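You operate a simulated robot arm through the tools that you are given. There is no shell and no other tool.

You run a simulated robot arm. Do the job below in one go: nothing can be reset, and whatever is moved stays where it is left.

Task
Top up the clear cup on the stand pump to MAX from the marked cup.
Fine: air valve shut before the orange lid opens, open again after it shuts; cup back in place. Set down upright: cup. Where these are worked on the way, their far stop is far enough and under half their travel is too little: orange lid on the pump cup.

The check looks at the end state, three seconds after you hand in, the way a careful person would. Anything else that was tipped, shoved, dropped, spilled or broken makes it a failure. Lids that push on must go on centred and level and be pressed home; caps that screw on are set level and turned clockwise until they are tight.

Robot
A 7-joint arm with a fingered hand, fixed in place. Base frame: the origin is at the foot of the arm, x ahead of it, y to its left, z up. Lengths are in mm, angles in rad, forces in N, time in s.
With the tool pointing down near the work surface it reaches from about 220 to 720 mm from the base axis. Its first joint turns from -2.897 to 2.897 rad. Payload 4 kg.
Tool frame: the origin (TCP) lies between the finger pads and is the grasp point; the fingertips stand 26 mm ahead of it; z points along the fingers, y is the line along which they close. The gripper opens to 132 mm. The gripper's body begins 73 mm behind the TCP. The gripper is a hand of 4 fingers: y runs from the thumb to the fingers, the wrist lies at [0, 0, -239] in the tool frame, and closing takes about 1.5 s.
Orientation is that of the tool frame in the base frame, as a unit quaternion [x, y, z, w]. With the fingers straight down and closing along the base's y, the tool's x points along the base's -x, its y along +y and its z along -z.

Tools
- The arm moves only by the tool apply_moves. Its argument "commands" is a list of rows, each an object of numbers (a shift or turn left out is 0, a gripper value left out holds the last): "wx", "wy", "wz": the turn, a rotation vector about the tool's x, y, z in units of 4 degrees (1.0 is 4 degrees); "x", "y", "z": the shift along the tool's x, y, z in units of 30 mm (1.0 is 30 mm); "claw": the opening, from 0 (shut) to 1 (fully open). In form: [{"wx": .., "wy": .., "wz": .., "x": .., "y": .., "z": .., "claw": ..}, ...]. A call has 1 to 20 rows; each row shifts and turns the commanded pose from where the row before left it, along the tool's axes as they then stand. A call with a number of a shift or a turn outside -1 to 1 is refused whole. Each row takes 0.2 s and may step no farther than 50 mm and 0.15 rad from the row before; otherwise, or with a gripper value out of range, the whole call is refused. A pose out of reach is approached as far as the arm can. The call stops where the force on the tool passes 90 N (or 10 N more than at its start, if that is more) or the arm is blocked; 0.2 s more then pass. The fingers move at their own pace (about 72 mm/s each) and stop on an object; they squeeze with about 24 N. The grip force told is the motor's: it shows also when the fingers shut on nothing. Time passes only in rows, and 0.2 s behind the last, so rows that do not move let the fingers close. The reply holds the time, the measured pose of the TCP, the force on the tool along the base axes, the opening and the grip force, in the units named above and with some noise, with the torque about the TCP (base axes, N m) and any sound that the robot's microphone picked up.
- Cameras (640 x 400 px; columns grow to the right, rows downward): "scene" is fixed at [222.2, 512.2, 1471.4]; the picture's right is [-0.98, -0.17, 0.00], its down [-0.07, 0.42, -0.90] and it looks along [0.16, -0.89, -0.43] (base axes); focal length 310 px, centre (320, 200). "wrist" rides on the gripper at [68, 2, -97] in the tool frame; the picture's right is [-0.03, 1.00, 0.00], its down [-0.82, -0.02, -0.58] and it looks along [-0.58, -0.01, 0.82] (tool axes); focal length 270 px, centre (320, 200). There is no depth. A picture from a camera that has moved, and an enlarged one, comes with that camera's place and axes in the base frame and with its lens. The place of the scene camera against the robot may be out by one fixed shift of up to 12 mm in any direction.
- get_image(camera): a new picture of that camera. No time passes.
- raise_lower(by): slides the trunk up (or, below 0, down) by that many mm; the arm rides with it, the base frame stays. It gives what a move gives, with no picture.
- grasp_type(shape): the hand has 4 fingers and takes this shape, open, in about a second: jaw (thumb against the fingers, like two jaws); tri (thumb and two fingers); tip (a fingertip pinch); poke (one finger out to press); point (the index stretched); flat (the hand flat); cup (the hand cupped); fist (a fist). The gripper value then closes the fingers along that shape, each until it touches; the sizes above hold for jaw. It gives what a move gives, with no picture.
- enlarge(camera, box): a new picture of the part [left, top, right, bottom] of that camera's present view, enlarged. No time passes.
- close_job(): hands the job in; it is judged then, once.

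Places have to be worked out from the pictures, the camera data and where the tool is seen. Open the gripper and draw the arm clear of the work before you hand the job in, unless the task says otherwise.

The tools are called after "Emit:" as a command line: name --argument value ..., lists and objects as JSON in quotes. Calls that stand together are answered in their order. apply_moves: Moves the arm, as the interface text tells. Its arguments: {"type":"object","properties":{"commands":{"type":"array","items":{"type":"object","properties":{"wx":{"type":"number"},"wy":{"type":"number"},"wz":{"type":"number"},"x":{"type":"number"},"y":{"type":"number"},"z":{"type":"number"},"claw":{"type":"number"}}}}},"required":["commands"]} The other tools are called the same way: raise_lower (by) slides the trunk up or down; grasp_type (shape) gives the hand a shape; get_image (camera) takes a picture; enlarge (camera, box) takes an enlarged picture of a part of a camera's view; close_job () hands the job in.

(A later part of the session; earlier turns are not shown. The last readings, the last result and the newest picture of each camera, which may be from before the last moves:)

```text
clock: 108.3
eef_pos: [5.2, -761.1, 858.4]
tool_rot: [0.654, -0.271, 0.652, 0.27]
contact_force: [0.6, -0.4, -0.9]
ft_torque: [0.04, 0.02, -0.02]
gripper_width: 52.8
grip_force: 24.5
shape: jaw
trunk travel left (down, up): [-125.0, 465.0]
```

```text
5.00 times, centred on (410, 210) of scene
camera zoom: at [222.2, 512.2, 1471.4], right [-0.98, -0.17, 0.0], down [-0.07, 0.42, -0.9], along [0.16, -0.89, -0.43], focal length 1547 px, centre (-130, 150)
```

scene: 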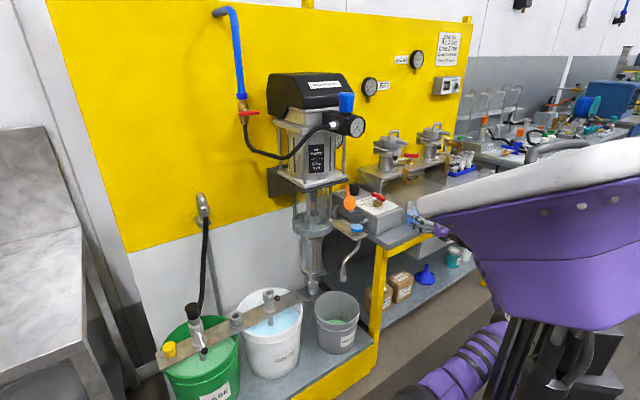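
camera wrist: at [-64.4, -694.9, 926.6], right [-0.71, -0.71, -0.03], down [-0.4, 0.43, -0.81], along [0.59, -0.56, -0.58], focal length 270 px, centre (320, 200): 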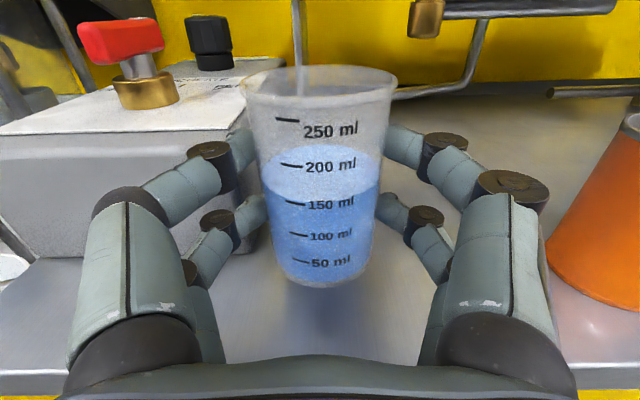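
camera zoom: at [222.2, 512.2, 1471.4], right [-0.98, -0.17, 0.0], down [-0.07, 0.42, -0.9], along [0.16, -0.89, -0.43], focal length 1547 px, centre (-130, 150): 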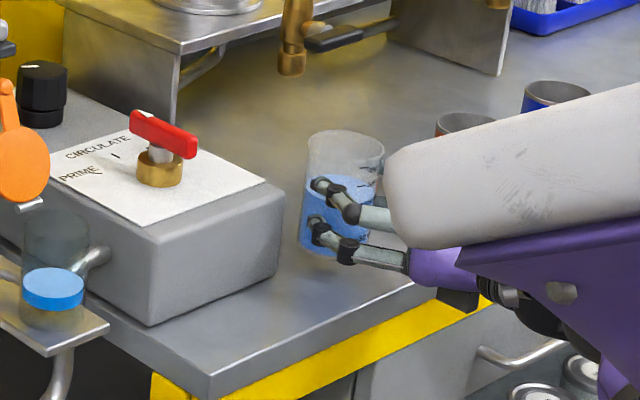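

The cup lifts cleanly. I continue to lift to z≈950 to clear the grey box.

Emit:
apply_moves --commands '[{"x": 0.4}, {"x": 0.5}, {"x": 0.5}, {"x": 0.5}, {"x": 0.5}, {"x": 0.4}, {"x": 0.3}]'

Emit:
get_image --camera "wrist"

Emit:
get_image --camera "scene"

```text
clock: 109.9
eef_pos: [6.7, -761.2, 951.5]
tool_rot: [0.655, -0.271, 0.652, 0.269]
contact_force: [-0.3, 0.1, -1.1]
ft_torque: [0.03, 0.01, 0.01]
gripper_width: 52.6
grip_force: 24.4
shape: jaw
trunk travel left (down, up): [-125.0, 465.0]
```

```text
taken
camera wrist: at [-62.8, -695.2, 1019.5], right [-0.71, -0.71, -0.03], down [-0.4, 0.43, -0.81], along [0.59, -0.56, -0.58], focal length 270 px, centre (320, 200)
```

wrist: 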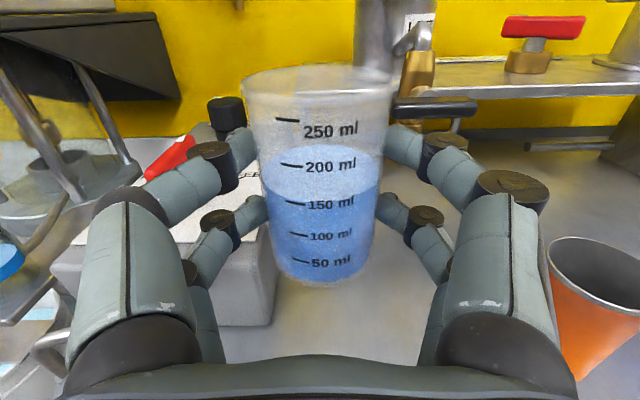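

```text
taken
```

scene: 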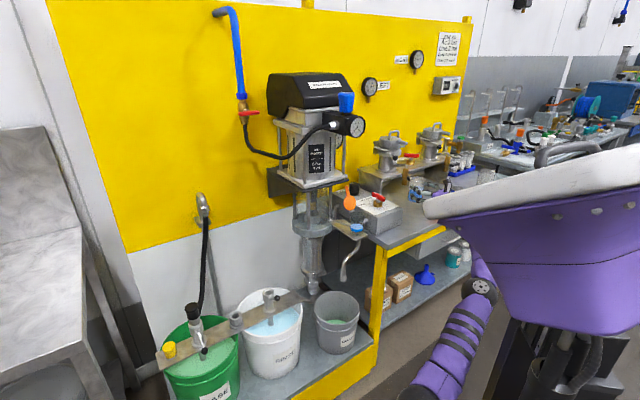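

Clear of the box. I carry the cup left toward the pump in steps, watching the pose for any drift.

Emit:
apply_moves --commands '[{"y": -0.4}, {"y": -0.6}, {"y": -0.65}, {"y": -0.65}, {"y": -0.65}, {"y": -0.6}, {"y": -0.4}]'

Emit:
get_image --camera "wrist"

Emit:
get_image --camera "scene"

```text
clock: 111.5
eef_pos: [98.4, -686.8, 943.0]
tool_rot: [0.657, -0.271, 0.652, 0.263]
contact_force: [0.3, 0.0, -1.6]
ft_torque: [0.02, 0.05, -0.04]
gripper_width: 52.6
grip_force: 24.1
shape: jaw
trunk travel left (down, up): [-125.0, 465.0]
```

```text
taken
camera wrist: at [28.6, -620.7, 1011.4], right [-0.7, -0.71, -0.03], down [-0.4, 0.43, -0.81], along [0.59, -0.55, -0.59], focal length 270 px, centre (320, 200)
```

wrist: 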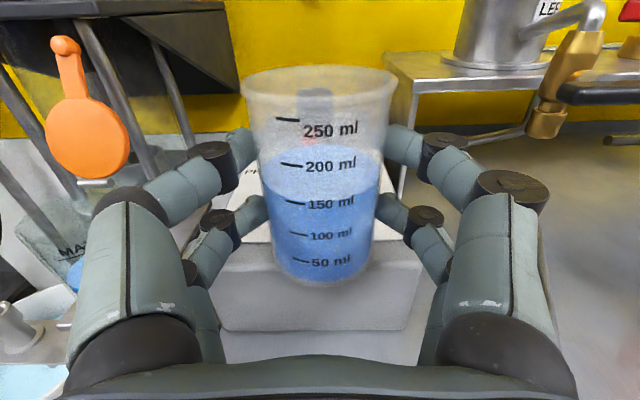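

```text
taken
```

scene: 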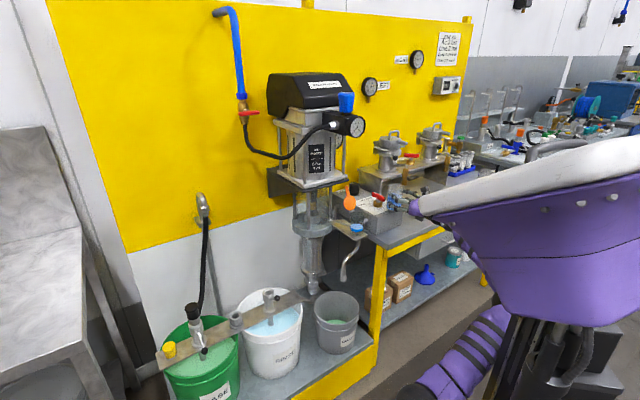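

Position is drifting slightly (near a limit with this heading). Yawing the hand right ~28° lines it up better with the arm; pouring to the left still works, so I do that now.

Emit:
apply_moves --commands '[{"wx": -0.8}, {"wx": -0.8}, {"wx": -0.8}, {"wx": -0.8}, {"wx": -0.8}, {"wx": -0.8}, {"wx": -0.8}, {"wx": -0.8}, {"wx": -0.6}, {}]'

Emit:
get_image --camera "wrist"

Emit:
get_image --camera "scene"

```text
clock: 113.7
eef_pos: [90.4, -681.8, 949.4]
tool_rot: [0.572, -0.421, 0.566, 0.419]
contact_force: [0.6, -0.5, -1.8]
ft_torque: [0.03, -0.02, 0.01]
gripper_width: 52.4
grip_force: 24.5
shape: jaw
trunk travel left (down, up): [-125.0, 465.0]
```

```text
taken
camera wrist: at [61.6, -590.8, 1017.7], right [-0.96, -0.29, -0.02], down [-0.15, 0.56, -0.81], along [0.25, -0.77, -0.58], focal length 270 px, centre (320, 200)
```

wrist: 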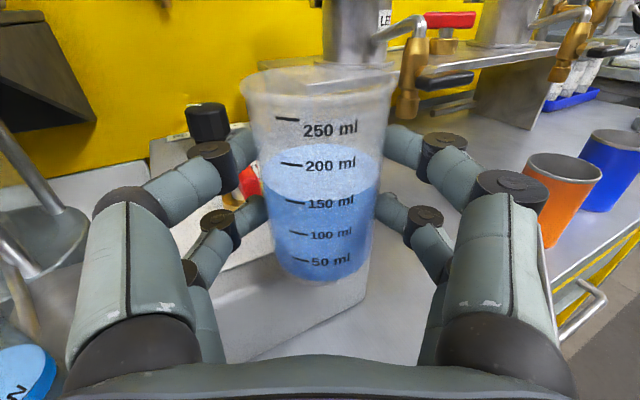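

```text
taken
```

scene: 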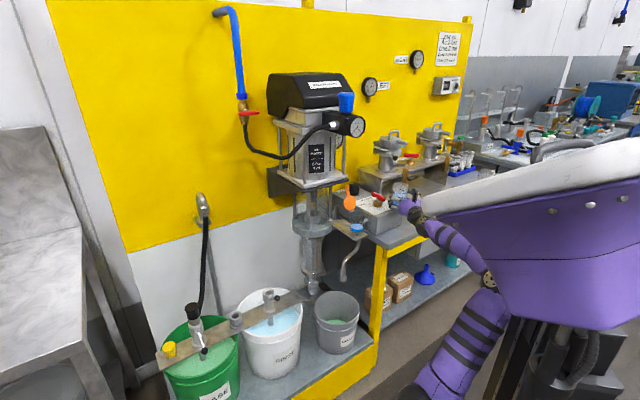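

Converged at heading -73° with the cup steady. I carry it the rest of the way left, to just right of the open pump cup.

Emit:
apply_moves --commands '[{"y": -0.4, "z": -0.175}, {"y": -0.55, "z": -0.24}, {"y": -0.6, "z": -0.26}, {"y": -0.6, "z": -0.26}, {"y": -0.6, "z": -0.26}, {"y": -0.6, "z": -0.26}, {"y": -0.5, "z": -0.22}, {"y": -0.35, "z": -0.16}, {}]'

Emit:
get_image --camera "wrist"

Emit:
get_image --camera "scene"

Emit:
enlarge --camera "scene" --box '[325, 170, 421, 240]'

```text
clock: 115.7
eef_pos: [198.7, -595.9, 945.6]
tool_rot: [0.572, -0.422, 0.569, 0.413]
contact_force: [0.4, 0.3, -1.5]
ft_torque: [0.04, 0.01, -0.01]
gripper_width: 52.0
grip_force: 24.0
shape: jaw
trunk travel left (down, up): [-125.0, 465.0]
```

```text
taken
camera wrist: at [167.7, -504.4, 1015.0], right [-0.95, -0.3, -0.03], down [-0.15, 0.57, -0.81], along [0.27, -0.77, -0.59], focal length 270 px, centre (320, 200)
```

wrist: 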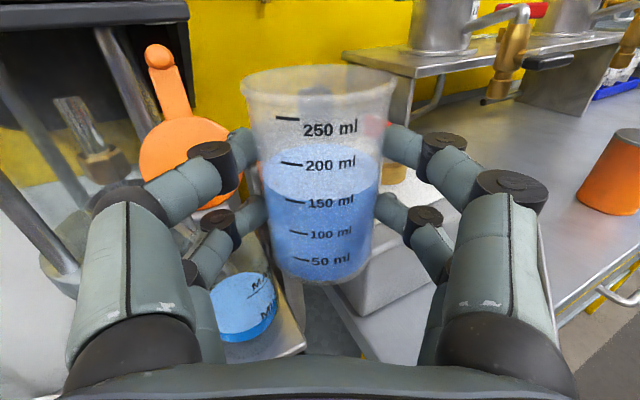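

```text
taken
```

scene: 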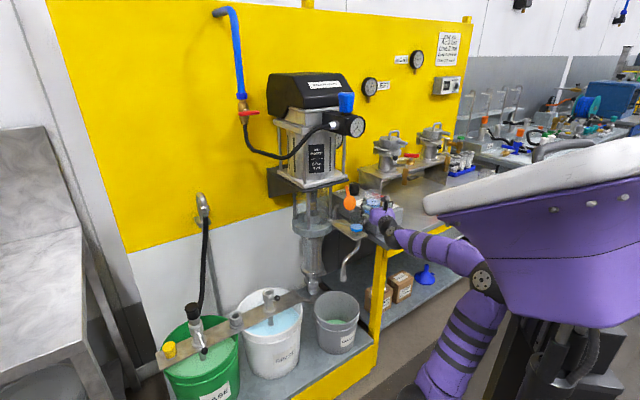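

```text
5.71 times, centred on (373, 205) of scene
camera zoom: at [222.2, 512.2, 1471.4], right [-0.98, -0.17, 0.0], down [-0.07, 0.42, -0.9], along [0.16, -0.89, -0.43], focal length 1768 px, centre (17, 171)
```

zoom: 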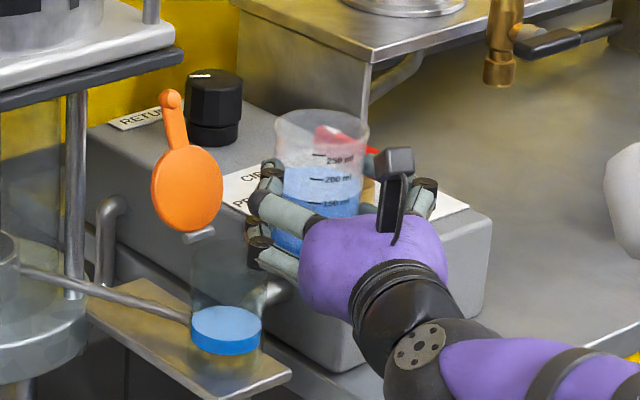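

The marked cup is in position, upright, right of the open pump cup. I shift 6 mm right for finger clearance, then roll left 40° (still below the pouring angle) and look.

Emit:
apply_moves --commands '[{"y": 0.2}, {"wz": -0.8}, {"wz": -1}, {"wz": -1}, {"wz": -1}, {"wz": -1}, {"wz": -1}, {"wz": -1}, {"wz": -1}, {"wz": -1}, {"wz": -0.8}, {}]'

Emit:
get_image --camera "wrist"

Emit:
enlarge --camera "scene" --box '[325, 170, 421, 240]'

```text
clock: 118.3
eef_pos: [187.5, -589.7, 951.9]
tool_rot: [0.677, -0.209, 0.397, 0.584]
contact_force: [0.2, -0.3, -1.2]
ft_torque: [0.04, 0.0, -0.02]
gripper_width: 52.1
grip_force: 23.4
shape: jaw
trunk travel left (down, up): [-125.0, 465.0]
```

```text
taken
camera wrist: at [199.5, -486.0, 1005.6], right [-0.76, -0.24, 0.6], down [-0.64, 0.41, -0.65], along [-0.09, -0.88, -0.46], focal length 270 px, centre (320, 200)
```

wrist: 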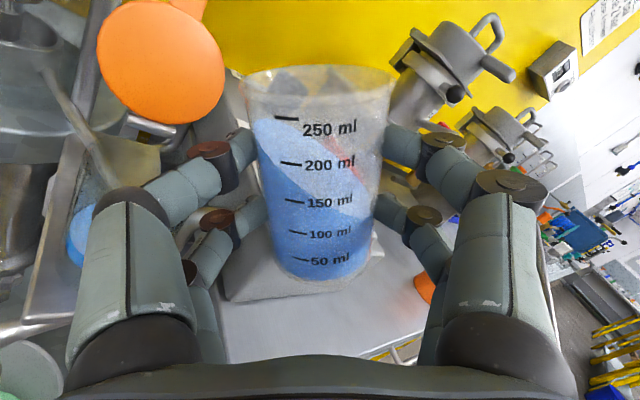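

```text
5.71 times, centred on (373, 205) of scene
camera zoom: at [222.2, 512.2, 1471.4], right [-0.98, -0.17, 0.0], down [-0.07, 0.42, -0.9], along [0.16, -0.89, -0.43], focal length 1768 px, centre (17, 171)
```

zoom: 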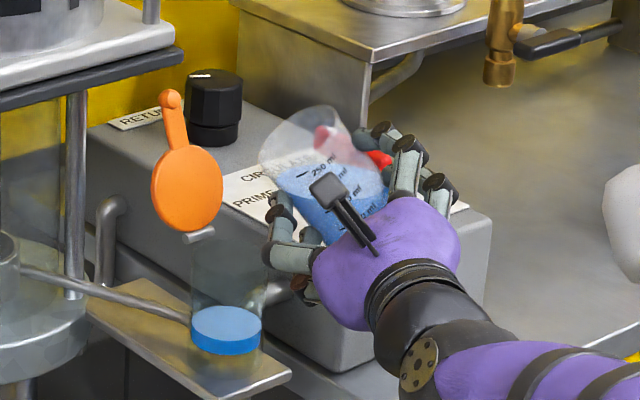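

The liquid surface stays level as the cup tilts; at 39° it's still ~10 mm below the lip. I nudge forward 5 mm, roll to ~48° and lower ~18 mm toward the pump cup.

Emit:
apply_moves --commands '[{"z": 0.17}, {"wz": -0.8}, {"wz": -0.8}, {"wz": -0.7}, {"x": -0.2, "y": -0.22}, {"x": -0.2, "y": -0.22}, {}]'

Emit:
get_image --camera "wrist"

Emit:
enlarge --camera "scene" --box '[335, 180, 399, 230]'

```text
clock: 119.9
eef_pos: [190.1, -594.2, 934.5]
tool_rot: [0.69, -0.156, 0.349, 0.614]
contact_force: [-0.2, 0.6, -1.8]
ft_torque: [0.04, -0.02, 0.02]
gripper_width: 52.1
grip_force: 24.3
shape: jaw
trunk travel left (down, up): [-125.0, 465.0]
```

```text
taken
camera wrist: at [209.0, -488.2, 980.4], right [-0.66, -0.2, 0.72], down [-0.73, 0.38, -0.56], along [-0.16, -0.9, -0.4], focal length 270 px, centre (320, 200)
```

wrist: 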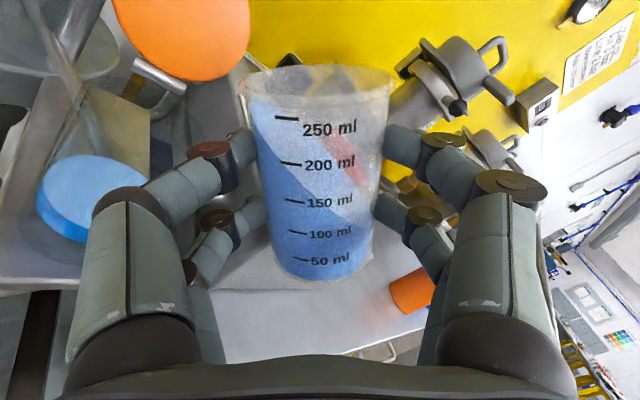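

```text
8.00 times, centred on (367, 205) of scene
camera zoom: at [222.2, 512.2, 1471.4], right [-0.98, -0.17, 0.0], down [-0.07, 0.42, -0.9], along [0.16, -0.89, -0.43], focal length 2476 px, centre (-56, 160)
```

zoom: 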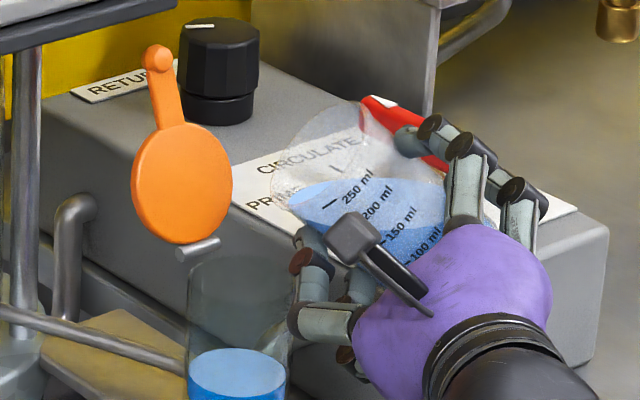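

Almost at the pouring angle. I zoom in closely on the lip and the pump cup opening to verify the lip is over the opening before pouring.

Emit:
enlarge --camera "scene" --box '[342, 192, 382, 224]'

Emit:
enlarge --camera "wrist" --box '[20, 50, 320, 260]'

```text
12.50 times, centred on (362, 208) of scene
camera zoom: at [222.2, 512.2, 1471.4], right [-0.98, -0.17, 0.0], down [-0.07, 0.42, -0.9], along [0.16, -0.89, -0.43], focal length 3868 px, centre (-205, 100)
```

zoom: 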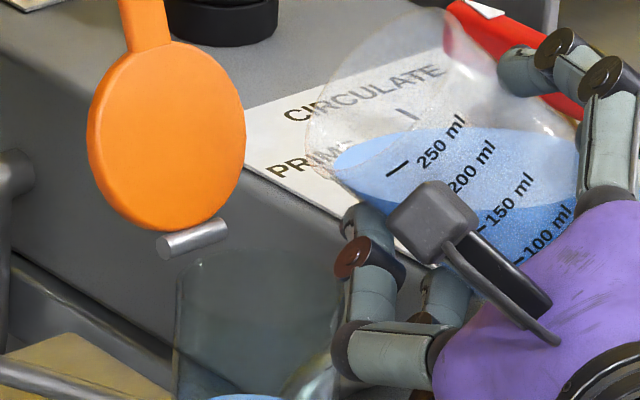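

```text
1.90 times, centred on (170, 155) of wrist
camera zoom: at [209.0, -488.2, 980.4], right [-0.66, -0.2, 0.72], down [-0.73, 0.38, -0.56], along [-0.16, -0.9, -0.4], focal length 515 px, centre (606, 286)
```

zoom: 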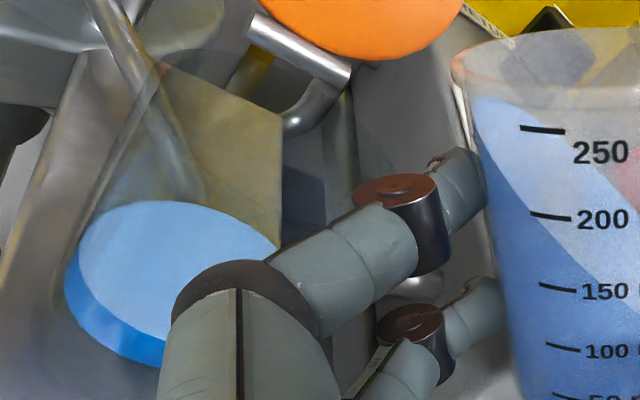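

The lip sits slightly right of the opening's centre. I shift 5 mm left and 6 mm up (keeps the knuckles clear of the pump cup rim), then continue tilting in small steps.

Emit:
apply_moves --commands '[{"x": 0.13, "y": 0.018}, {"x": 0.13, "y": 0.018}, {"wz": -0.5}, {}, {}]'

Emit:
enlarge --camera "scene" --box '[342, 192, 382, 224]'

Emit:
get_image --camera "wrist"

```text
clock: 121.1
eef_pos: [195.1, -594.2, 939.6]
tool_rot: [0.694, -0.143, 0.338, 0.619]
contact_force: [-0.3, 0.2, -1.1]
ft_torque: [0.05, -0.01, 0.01]
gripper_width: 52.1
grip_force: 24.5
shape: jaw
trunk travel left (down, up): [-125.0, 465.0]
```

```text
12.50 times, centred on (362, 208) of scene
camera zoom: at [222.2, 512.2, 1471.4], right [-0.98, -0.17, 0.0], down [-0.07, 0.42, -0.9], along [0.16, -0.89, -0.43], focal length 3868 px, centre (-205, 100)
```

zoom: 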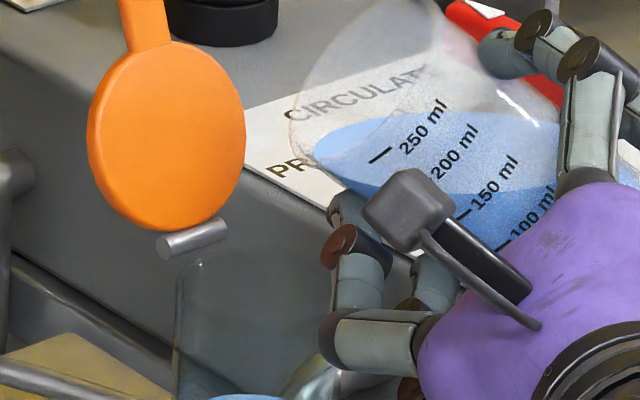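

```text
taken
camera wrist: at [215.5, -486.5, 984.6], right [-0.64, -0.2, 0.75], down [-0.75, 0.38, -0.54], along [-0.17, -0.91, -0.39], focal length 270 px, centre (320, 200)
```

wrist: 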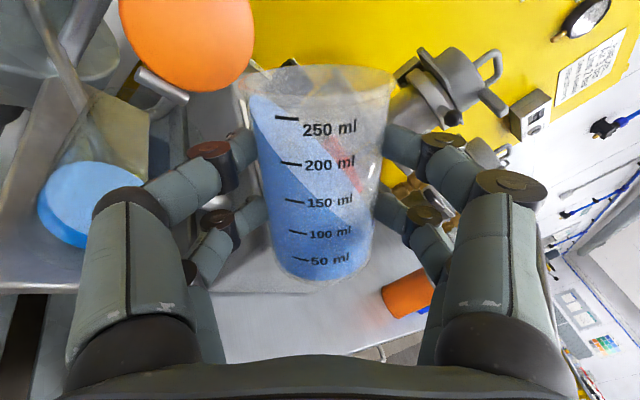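

Nearly pouring. I tilt another ~3° and wait to see the first flow.

Emit:
apply_moves --commands '[{"wz": -0.4}, {"wz": -0.4}, {}, {}]'

Emit:
enlarge --camera "scene" --box '[342, 192, 382, 224]'

Emit:
get_image --camera "wrist"

```text
clock: 122.1
eef_pos: [194.1, -593.4, 940.3]
tool_rot: [0.697, -0.124, 0.321, 0.629]
contact_force: [-0.2, 0.7, -2.2]
ft_torque: [0.06, 0.01, 0.0]
gripper_width: 51.9
grip_force: 24.8
shape: jaw
trunk travel left (down, up): [-125.0, 465.0]
```

```text
12.50 times, centred on (362, 208) of scene
camera zoom: at [222.2, 512.2, 1471.4], right [-0.98, -0.17, 0.0], down [-0.07, 0.42, -0.9], along [0.16, -0.89, -0.43], focal length 3868 px, centre (-205, 100)
```

zoom: 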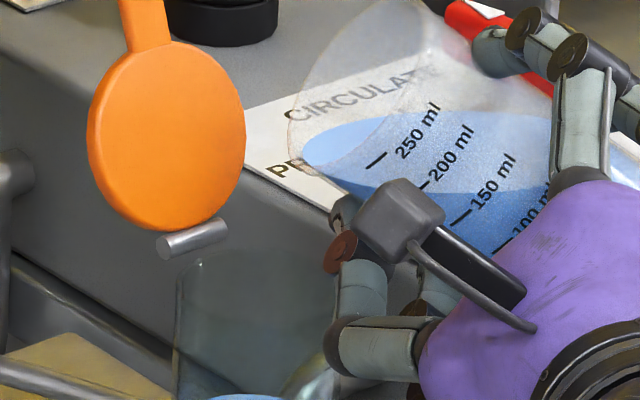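

```text
taken
camera wrist: at [218.0, -485.7, 982.0], right [-0.59, -0.18, 0.78], down [-0.78, 0.37, -0.51], along [-0.19, -0.91, -0.36], focal length 270 px, centre (320, 200)
```

wrist: 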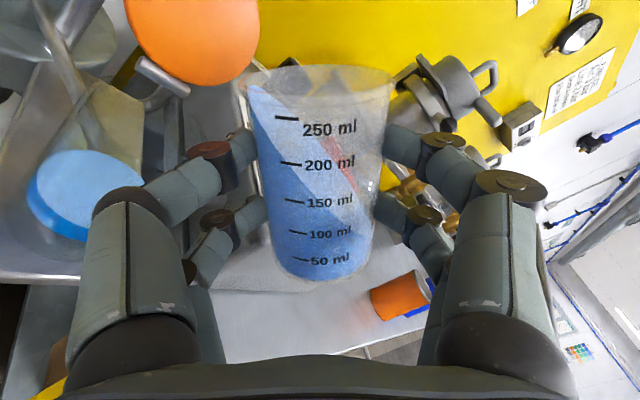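

The surface is right at the lip (tilt ~51.5°). I tilt another 2° and wait.

Emit:
apply_moves --commands '[{"wz": -0.5}, {}, {}, {}]'

Emit:
enlarge --camera "scene" --box '[342, 192, 382, 224]'

Emit:
get_image --camera "wrist"

```text
clock: 123.1
eef_pos: [194.9, -593.1, 939.9]
tool_rot: [0.699, -0.112, 0.31, 0.635]
contact_force: [0.1, 0.4, -2.9]
ft_torque: [0.03, -0.01, 0.02]
gripper_width: 51.7
grip_force: 24.1
shape: jaw
trunk travel left (down, up): [-125.0, 465.0]
```

```text
12.50 times, centred on (362, 208) of scene
camera zoom: at [222.2, 512.2, 1471.4], right [-0.98, -0.17, 0.0], down [-0.07, 0.42, -0.9], along [0.16, -0.89, -0.43], focal length 3868 px, centre (-205, 100)
```

zoom: 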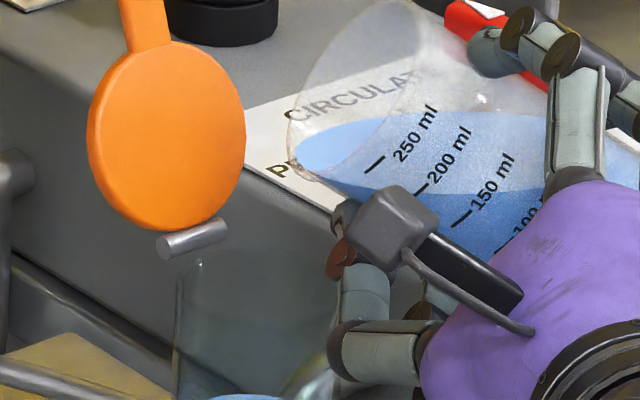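

```text
taken
camera wrist: at [219.4, -485.2, 980.0], right [-0.57, -0.18, 0.8], down [-0.8, 0.36, -0.48], along [-0.21, -0.92, -0.35], focal length 270 px, centre (320, 200)
```

wrist: 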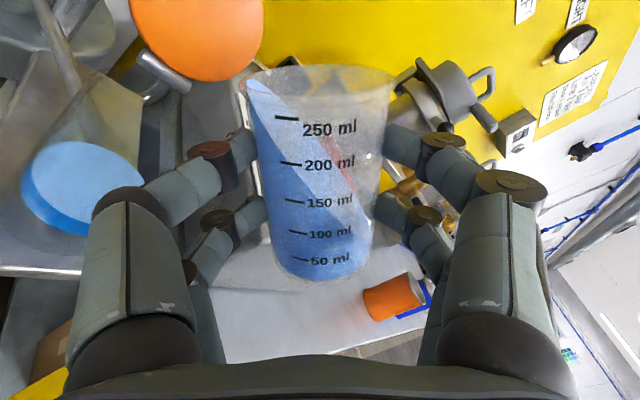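

The liquid is at the very edge and the lip is above the opening (≈11 mm right of centre). I tilt another 1.5° and check for flow.

Emit:
apply_moves --commands '[{"wz": -0.4}, {}, {}, {}]'

Emit:
enlarge --camera "scene" --box '[338, 192, 386, 232]'

Emit:
get_image --camera "wrist"

```text
clock: 124.1
eef_pos: [195.8, -593.3, 939.8]
tool_rot: [0.701, -0.102, 0.301, 0.639]
contact_force: [-0.5, 0.5, -0.8]
ft_torque: [0.02, -0.01, -0.04]
gripper_width: 52.2
grip_force: 23.6
shape: jaw
trunk travel left (down, up): [-125.0, 465.0]
```

```text
10.00 times, centred on (362, 212) of scene
camera zoom: at [222.2, 512.2, 1471.4], right [-0.98, -0.17, 0.0], down [-0.07, 0.42, -0.9], along [0.16, -0.89, -0.43], focal length 3095 px, centre (-100, 80)
```

zoom: 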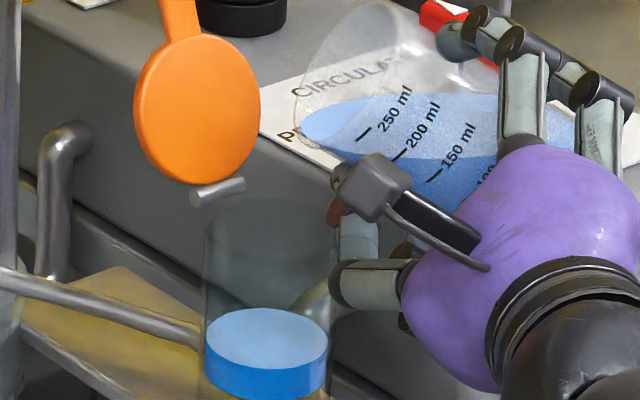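

```text
taken
camera wrist: at [220.2, -484.7, 978.5], right [-0.55, -0.17, 0.82], down [-0.81, 0.36, -0.47], along [-0.21, -0.92, -0.33], focal length 270 px, centre (320, 200)
```

wrist: 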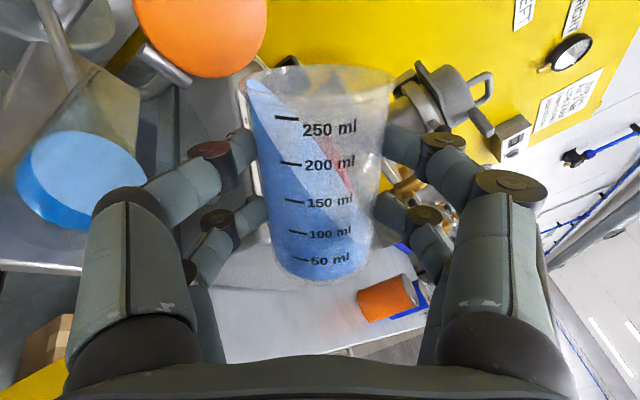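

Flow seems to be starting (pump level up ~3 mm). I keep tilting in small steps, tracking the pump cup level in the scene view.

Emit:
apply_moves --commands '[{"wz": -0.4}, {}, {}, {}]'

Emit:
enlarge --camera "scene" --box '[338, 192, 386, 232]'

```text
clock: 125.1
eef_pos: [194.3, -593.4, 939.3]
tool_rot: [0.702, -0.091, 0.291, 0.643]
contact_force: [0.3, 0.0, -1.7]
ft_torque: [0.05, -0.01, -0.02]
gripper_width: 52.0
grip_force: 23.6
shape: jaw
trunk travel left (down, up): [-125.0, 465.0]
```

```text
10.00 times, centred on (362, 212) of scene
camera zoom: at [222.2, 512.2, 1471.4], right [-0.98, -0.17, 0.0], down [-0.07, 0.42, -0.9], along [0.16, -0.89, -0.43], focal length 3095 px, centre (-100, 80)
```

zoom: 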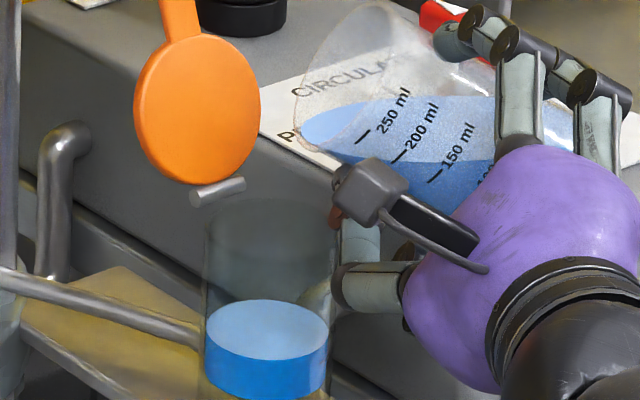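

The pump level is rising (about 3.5 mm per 1.6° of tilt) and nothing is spilling. I check whether flow continues at this fixed tilt.

Emit:
apply_moves --commands '[{}, {}, {}, {}]'

Emit:
enlarge --camera "scene" --box '[338, 192, 386, 232]'

Emit:
enlarge --camera "wrist" --box '[0, 60, 240, 260]'

```text
clock: 126.1
eef_pos: [193.6, -592.3, 941.9]
tool_rot: [0.703, -0.092, 0.292, 0.642]
contact_force: [-0.9, 0.3, -1.6]
ft_torque: [0.02, 0.01, 0.01]
gripper_width: 52.1
grip_force: 23.9
shape: jaw
trunk travel left (down, up): [-125.0, 465.0]
```

```text
10.00 times, centred on (362, 212) of scene
camera zoom: at [222.2, 512.2, 1471.4], right [-0.98, -0.17, 0.0], down [-0.07, 0.42, -0.9], along [0.16, -0.89, -0.43], focal length 3095 px, centre (-100, 80)
```

zoom: 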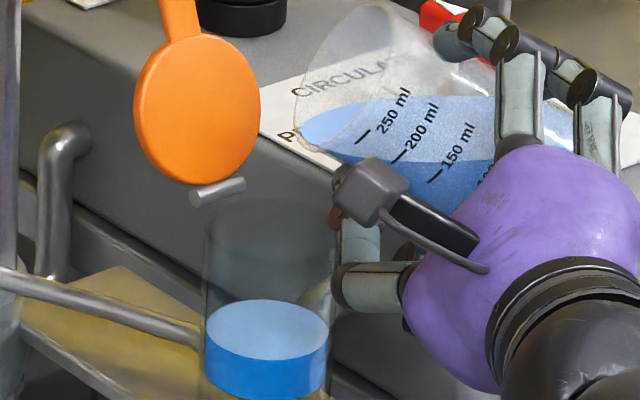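

```text
2.00 times, centred on (120, 160) of wrist
camera zoom: at [221.2, -484.4, 976.8], right [-0.52, -0.16, 0.84], down [-0.82, 0.35, -0.45], along [-0.22, -0.92, -0.32], focal length 541 px, centre (720, 280)
```

zoom: 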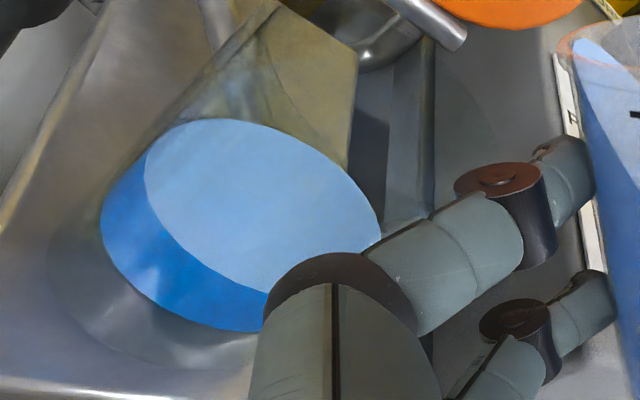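

The level is stable at a fixed tilt, so the pour is controlled by angle. I tilt ~5° more with a few mm of lift for knuckle clearance.

Emit:
apply_moves --commands '[{"wz": -0.4, "x": 0.035, "y": 0.057}, {}, {"wz": -0.4, "x": 0.035, "y": 0.057}, {}, {"wz": -0.4, "x": 0.035, "y": 0.057}, {}, {}]'

Emit:
enlarge --camera "scene" --box '[338, 192, 386, 232]'

Emit:
get_image --camera "wrist"

```text
clock: 127.7
eef_pos: [195.8, -592.8, 946.1]
tool_rot: [0.705, -0.063, 0.265, 0.654]
contact_force: [-0.5, -0.2, -1.5]
ft_torque: [0.06, 0.01, 0.01]
gripper_width: 52.1
grip_force: 24.0
shape: jaw
trunk travel left (down, up): [-125.0, 465.0]
```

```text
10.00 times, centred on (362, 212) of scene
camera zoom: at [222.2, 512.2, 1471.4], right [-0.98, -0.17, 0.0], down [-0.07, 0.42, -0.9], along [0.16, -0.89, -0.43], focal length 3095 px, centre (-100, 80)
```

zoom: 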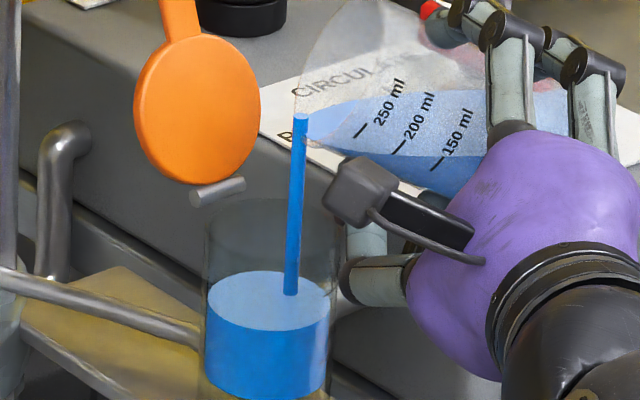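

```text
taken
camera wrist: at [224.3, -483.5, 977.8], right [-0.46, -0.14, 0.88], down [-0.86, 0.34, -0.39], along [-0.25, -0.93, -0.28], focal length 270 px, centre (320, 200)
```

wrist: 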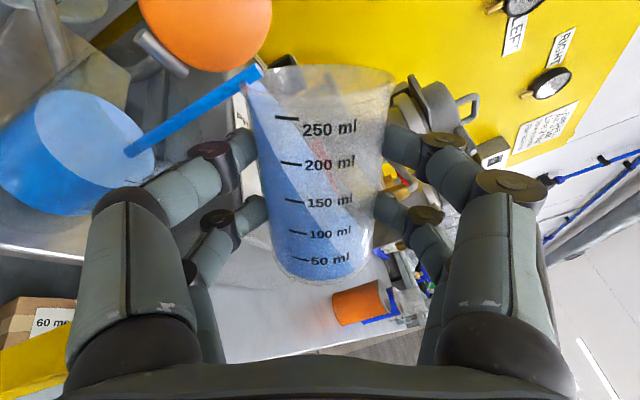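

A thin stream is now landing inside the pump cup and the level is at about half-way to MAX. I hold still to let it settle and re-measure.

Emit:
apply_moves --commands '[{}, {}]'

Emit:
enlarge --camera "scene" --box '[338, 192, 386, 232]'

```text
clock: 128.3
eef_pos: [194.7, -593.4, 945.7]
tool_rot: [0.706, -0.062, 0.265, 0.654]
contact_force: [0.5, -0.6, -0.4]
ft_torque: [0.05, 0.0, 0.02]
gripper_width: 51.9
grip_force: 23.9
shape: jaw
trunk travel left (down, up): [-125.0, 465.0]
```

```text
10.00 times, centred on (362, 212) of scene
camera zoom: at [222.2, 512.2, 1471.4], right [-0.98, -0.17, 0.0], down [-0.07, 0.42, -0.9], along [0.16, -0.89, -0.43], focal length 3095 px, centre (-100, 80)
```

zoom: 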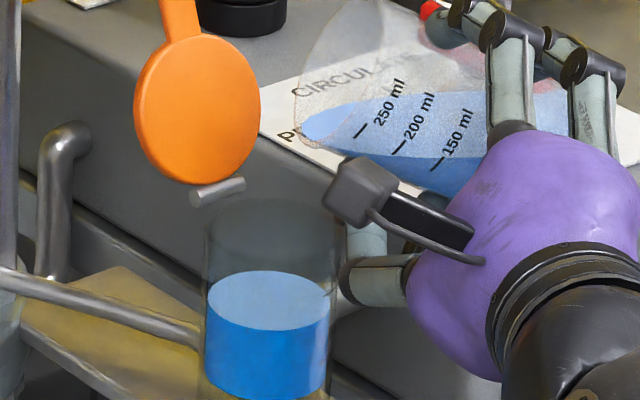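

The stream stopped; the level is ~half-way. I tilt 3° more, then I'll roll back and compare the level directly to the MAX line with the wrist camera.

Emit:
apply_moves --commands '[{"wz": -0.4, "x": 0.01, "y": 0.03}, {}, {"wz": -0.35, "x": 0.01, "y": 0.03}, {}, {}, {}, {}]'

Emit:
enlarge --camera "scene" --box '[338, 192, 386, 232]'

```text
clock: 129.9
eef_pos: [194.4, -593.1, 947.0]
tool_rot: [0.707, -0.044, 0.248, 0.661]
contact_force: [-0.6, 0.1, -1.1]
ft_torque: [0.03, -0.06, 0.02]
gripper_width: 52.0
grip_force: 24.3
shape: jaw
trunk travel left (down, up): [-125.0, 465.0]
```

```text
10.00 times, centred on (362, 212) of scene
camera zoom: at [222.2, 512.2, 1471.4], right [-0.98, -0.17, 0.0], down [-0.07, 0.42, -0.9], along [0.16, -0.89, -0.43], focal length 3095 px, centre (-100, 80)
```

zoom: 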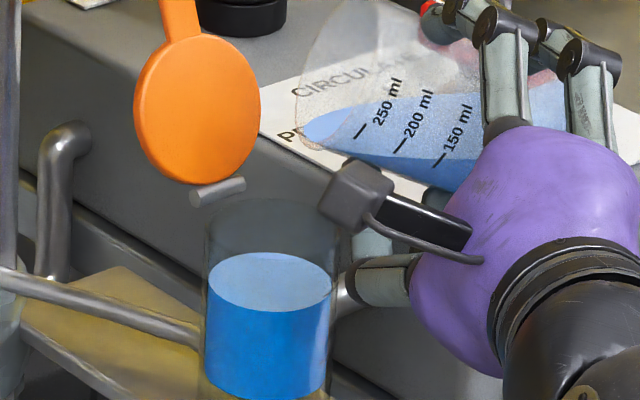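

Level now close below the expected MAX. I roll the cup back upright to compare with the MAX line using the wrist camera.

Emit:
apply_moves --commands '[{"wz": 0.8}, {"wz": 1}, {"wz": 1}, {"wz": 1}, {"wz": 1}, {"wz": 1}, {"wz": 1}, {"wz": 1}, {"wz": 1}, {"wz": 1}, {"wz": 1}, {"wz": 1}, {"wz": 1}, {"wz": 1}, {"wz": 1}, {"wz": 1}, {}]'

Emit:
get_image --camera "wrist"

Emit:
enlarge --camera "wrist" --box '[170, 240, 330, 340]'

Emit:
enlarge --camera "scene" --box '[338, 192, 386, 232]'

```text
clock: 133.5
eef_pos: [209.3, -583.5, 955.6]
tool_rot: [0.584, -0.395, 0.549, 0.448]
contact_force: [-12.0, -4.1, -2.9]
ft_torque: [-0.17, 0.75, -0.35]
gripper_width: 51.2
grip_force: 23.9
shape: jaw
trunk travel left (down, up): [-125.0, 465.0]
```

```text
taken
camera wrist: at [185.4, -490.0, 1023.5], right [-0.96, -0.29, 0.07], down [-0.22, 0.53, -0.82], along [0.2, -0.8, -0.57], focal length 270 px, centre (320, 200)
```

wrist: 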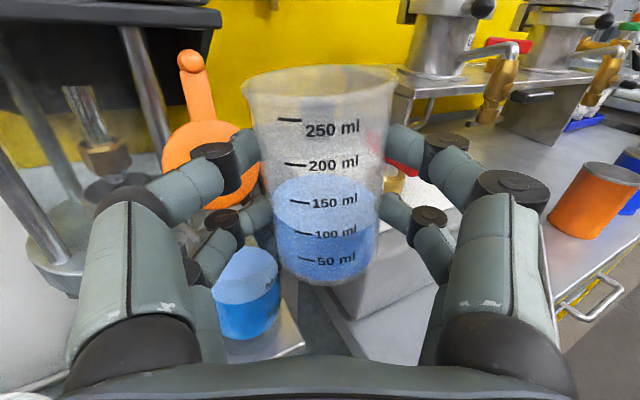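

```text
4.00 times, centred on (250, 290) of wrist
camera zoom: at [185.4, -490.0, 1023.5], right [-0.96, -0.29, 0.07], down [-0.22, 0.53, -0.82], along [0.2, -0.8, -0.57], focal length 1081 px, centre (600, -160)
```

zoom: 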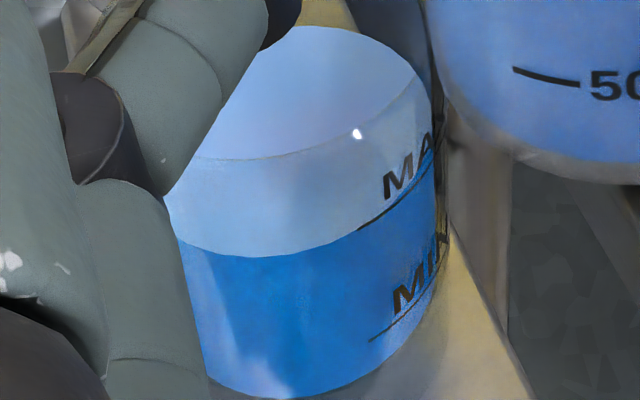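

```text
10.00 times, centred on (362, 212) of scene
camera zoom: at [222.2, 512.2, 1471.4], right [-0.98, -0.17, 0.0], down [-0.07, 0.42, -0.9], along [0.16, -0.89, -0.43], focal length 3095 px, centre (-100, 80)
```

zoom: 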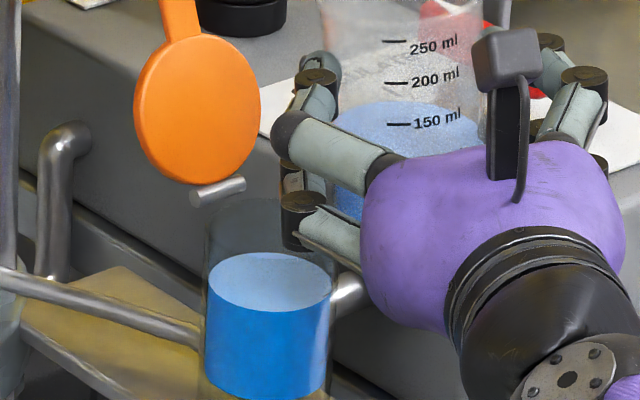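

There is a 12 N side contact: the arm drifted ~17 mm left at this roll and a finger is leaning on something near the pump cup. I move right and up immediately to relieve it.

Emit:
apply_moves --commands '[{"y": 0.4, "x": 0.2}, {"y": 0.4, "x": 0.2}, {}]'

Emit:
get_image --camera "wrist"

Emit:
get_image --camera "scene"

Emit:
enlarge --camera "scene" --box '[330, 180, 400, 232]'

```text
clock: 134.5
eef_pos: [208.8, -590.4, 964.3]
tool_rot: [0.596, -0.383, 0.553, 0.439]
contact_force: [-0.1, 0.5, -1.7]
ft_torque: [0.03, 0.0, 0.03]
gripper_width: 50.9
grip_force: 23.4
shape: jaw
trunk travel left (down, up): [-125.0, 465.0]
stopped in row 3: the arm was blocked; the commanded pose is now the measured one
```

```text
taken
camera wrist: at [183.2, -497.5, 1031.9], right [-0.94, -0.32, 0.08], down [-0.25, 0.53, -0.81], along [0.22, -0.78, -0.58], focal length 270 px, centre (320, 200)
```

wrist: 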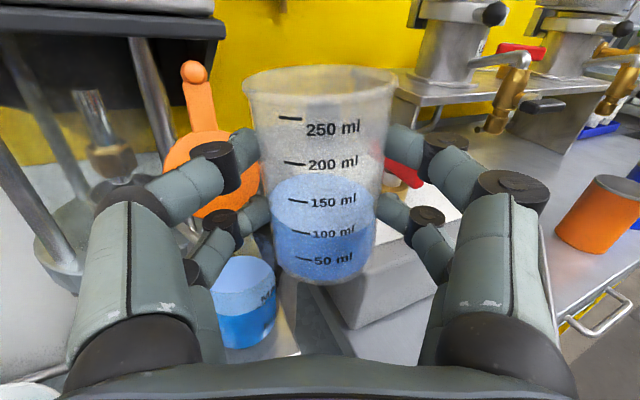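

```text
taken
```

scene: 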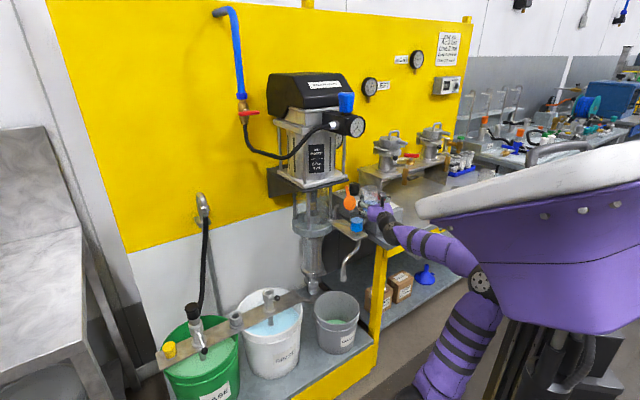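

```text
7.69 times, centred on (365, 206) of scene
camera zoom: at [222.2, 512.2, 1471.4], right [-0.98, -0.17, 0.0], down [-0.07, 0.42, -0.9], along [0.16, -0.89, -0.43], focal length 2380 px, centre (-26, 154)
```

zoom: 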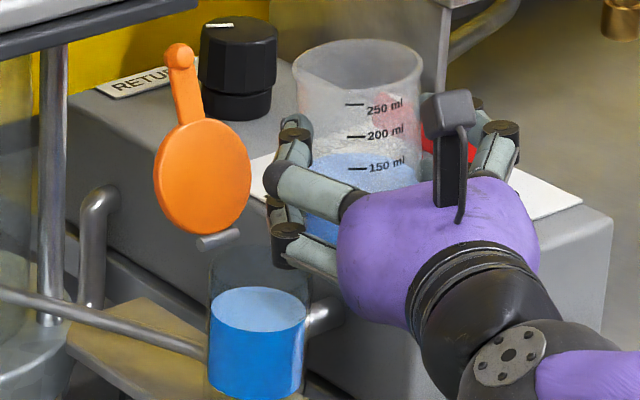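

Contact is gone (0 N). The pump cup level looks very near the MAX line; I zoom in on it with the wrist camera.

Emit:
enlarge --camera "wrist" --box '[200, 240, 300, 360]'

Emit:
enlarge --camera "wrist" --box '[230, 250, 290, 320]'

```text
3.33 times, centred on (250, 300) of wrist
camera zoom: at [183.2, -497.5, 1031.9], right [-0.94, -0.32, 0.08], down [-0.25, 0.53, -0.81], along [0.22, -0.78, -0.58], focal length 901 px, centre (553, -133)
```

zoom: 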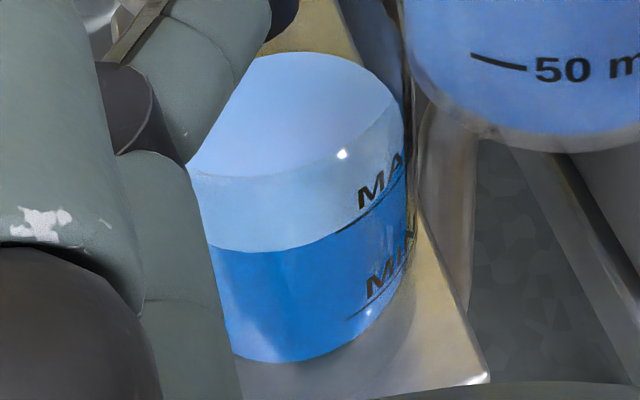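

```text
5.71 times, centred on (260, 285) of wrist
camera zoom: at [183.2, -497.5, 1031.9], right [-0.94, -0.32, 0.08], down [-0.25, 0.53, -0.81], along [0.22, -0.78, -0.58], focal length 1544 px, centre (663, -286)
```

zoom: 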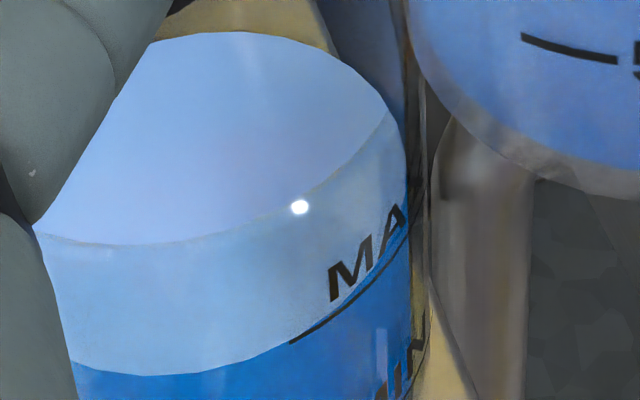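

The liquid edge coincides with the MAX line, perhaps 1–2 mm under it given the wall parallax. I'll add just a touch: roll back to just under the last pouring angle (lip now over the centre of the opening).

Emit:
apply_moves --commands '[{"wz": -0.8}, {"wz": -1}, {"wz": -1}, {"wz": -1}, {"wz": -1}, {"wz": -1}, {"wz": -1}, {"wz": -1}, {"wz": -1}, {"wz": -1}, {"wz": -1}, {"wz": -1}, {"wz": -0.8}, {}]'

Emit:
enlarge --camera "scene" --box '[338, 192, 386, 232]'

Emit:
get_image --camera "wrist"

```text
clock: 137.5
eef_pos: [195.8, -592.6, 963.1]
tool_rot: [0.7, -0.102, 0.319, 0.631]
contact_force: [0.1, -0.1, -1.3]
ft_torque: [0.04, 0.0, 0.03]
gripper_width: 51.2
grip_force: 23.7
shape: jaw
trunk travel left (down, up): [-125.0, 465.0]
```

```text
10.00 times, centred on (362, 212) of scene
camera zoom: at [222.2, 512.2, 1471.4], right [-0.98, -0.17, 0.0], down [-0.07, 0.42, -0.9], along [0.16, -0.89, -0.43], focal length 3095 px, centre (-100, 80)
```

zoom: 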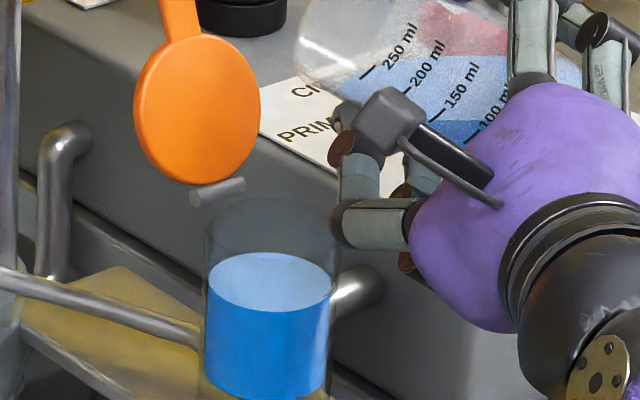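

```text
taken
camera wrist: at [217.5, -484.4, 1004.3], right [-0.57, -0.19, 0.8], down [-0.81, 0.34, -0.49], along [-0.18, -0.92, -0.35], focal length 270 px, centre (320, 200)
```

wrist: 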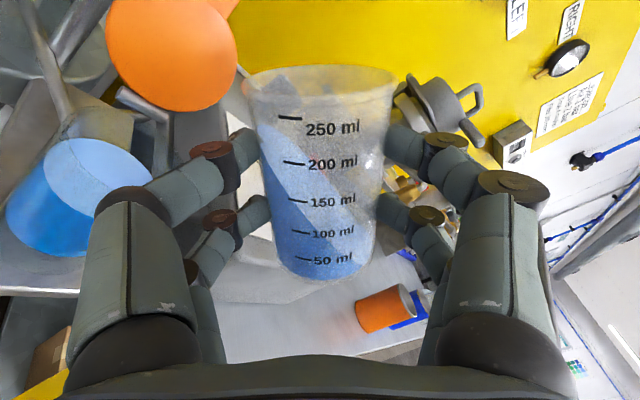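

Back in the clean pouring posture (no drift, no force). I tilt to just short of the previous maximum.

Emit:
apply_moves --commands '[{"wz": -0.7}, {"wz": -0.7}, {"wz": -0.7}, {"wz": -0.5}, {}, {}]'

Emit:
enlarge --camera "scene" --box '[338, 192, 386, 232]'

```text
clock: 138.9
eef_pos: [195.1, -592.9, 964.2]
tool_rot: [0.707, -0.04, 0.261, 0.656]
contact_force: [-0.1, -0.3, -1.3]
ft_torque: [0.02, 0.0, 0.0]
gripper_width: 51.4
grip_force: 23.9
shape: jaw
trunk travel left (down, up): [-125.0, 465.0]
```

```text
10.00 times, centred on (362, 212) of scene
camera zoom: at [222.2, 512.2, 1471.4], right [-0.98, -0.17, 0.0], down [-0.07, 0.42, -0.9], along [0.16, -0.89, -0.43], focal length 3095 px, centre (-100, 80)
```

zoom: 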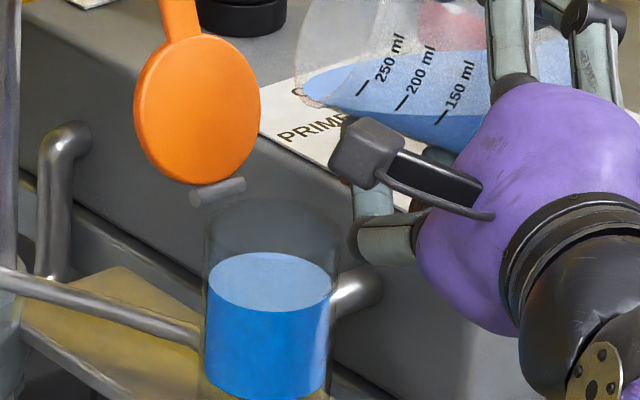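

Tilt 65°, just below the last pouring angle. I add ~1° and watch the level.

Emit:
apply_moves --commands '[{"wz": -0.25}, {}, {}, {}]'

Emit:
enlarge --camera "scene" --box '[338, 192, 386, 232]'

```text
clock: 139.9
eef_pos: [195.1, -592.7, 964.1]
tool_rot: [0.707, -0.033, 0.255, 0.659]
contact_force: [0.7, 0.4, -1.4]
ft_torque: [0.05, -0.02, 0.02]
gripper_width: 51.2
grip_force: 23.8
shape: jaw
trunk travel left (down, up): [-125.0, 465.0]
```

```text
10.00 times, centred on (362, 212) of scene
camera zoom: at [222.2, 512.2, 1471.4], right [-0.98, -0.17, 0.0], down [-0.07, 0.42, -0.9], along [0.16, -0.89, -0.43], focal length 3095 px, centre (-100, 80)
```

zoom: 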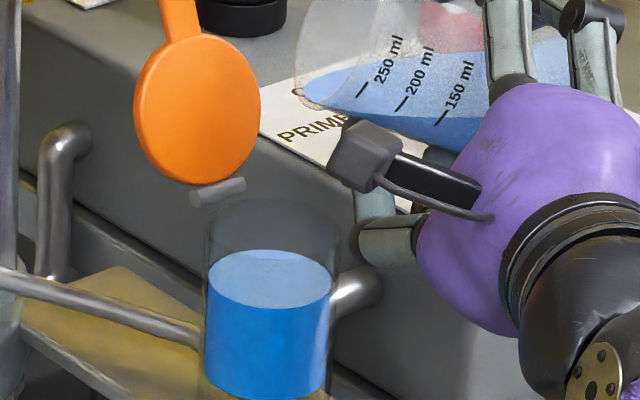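

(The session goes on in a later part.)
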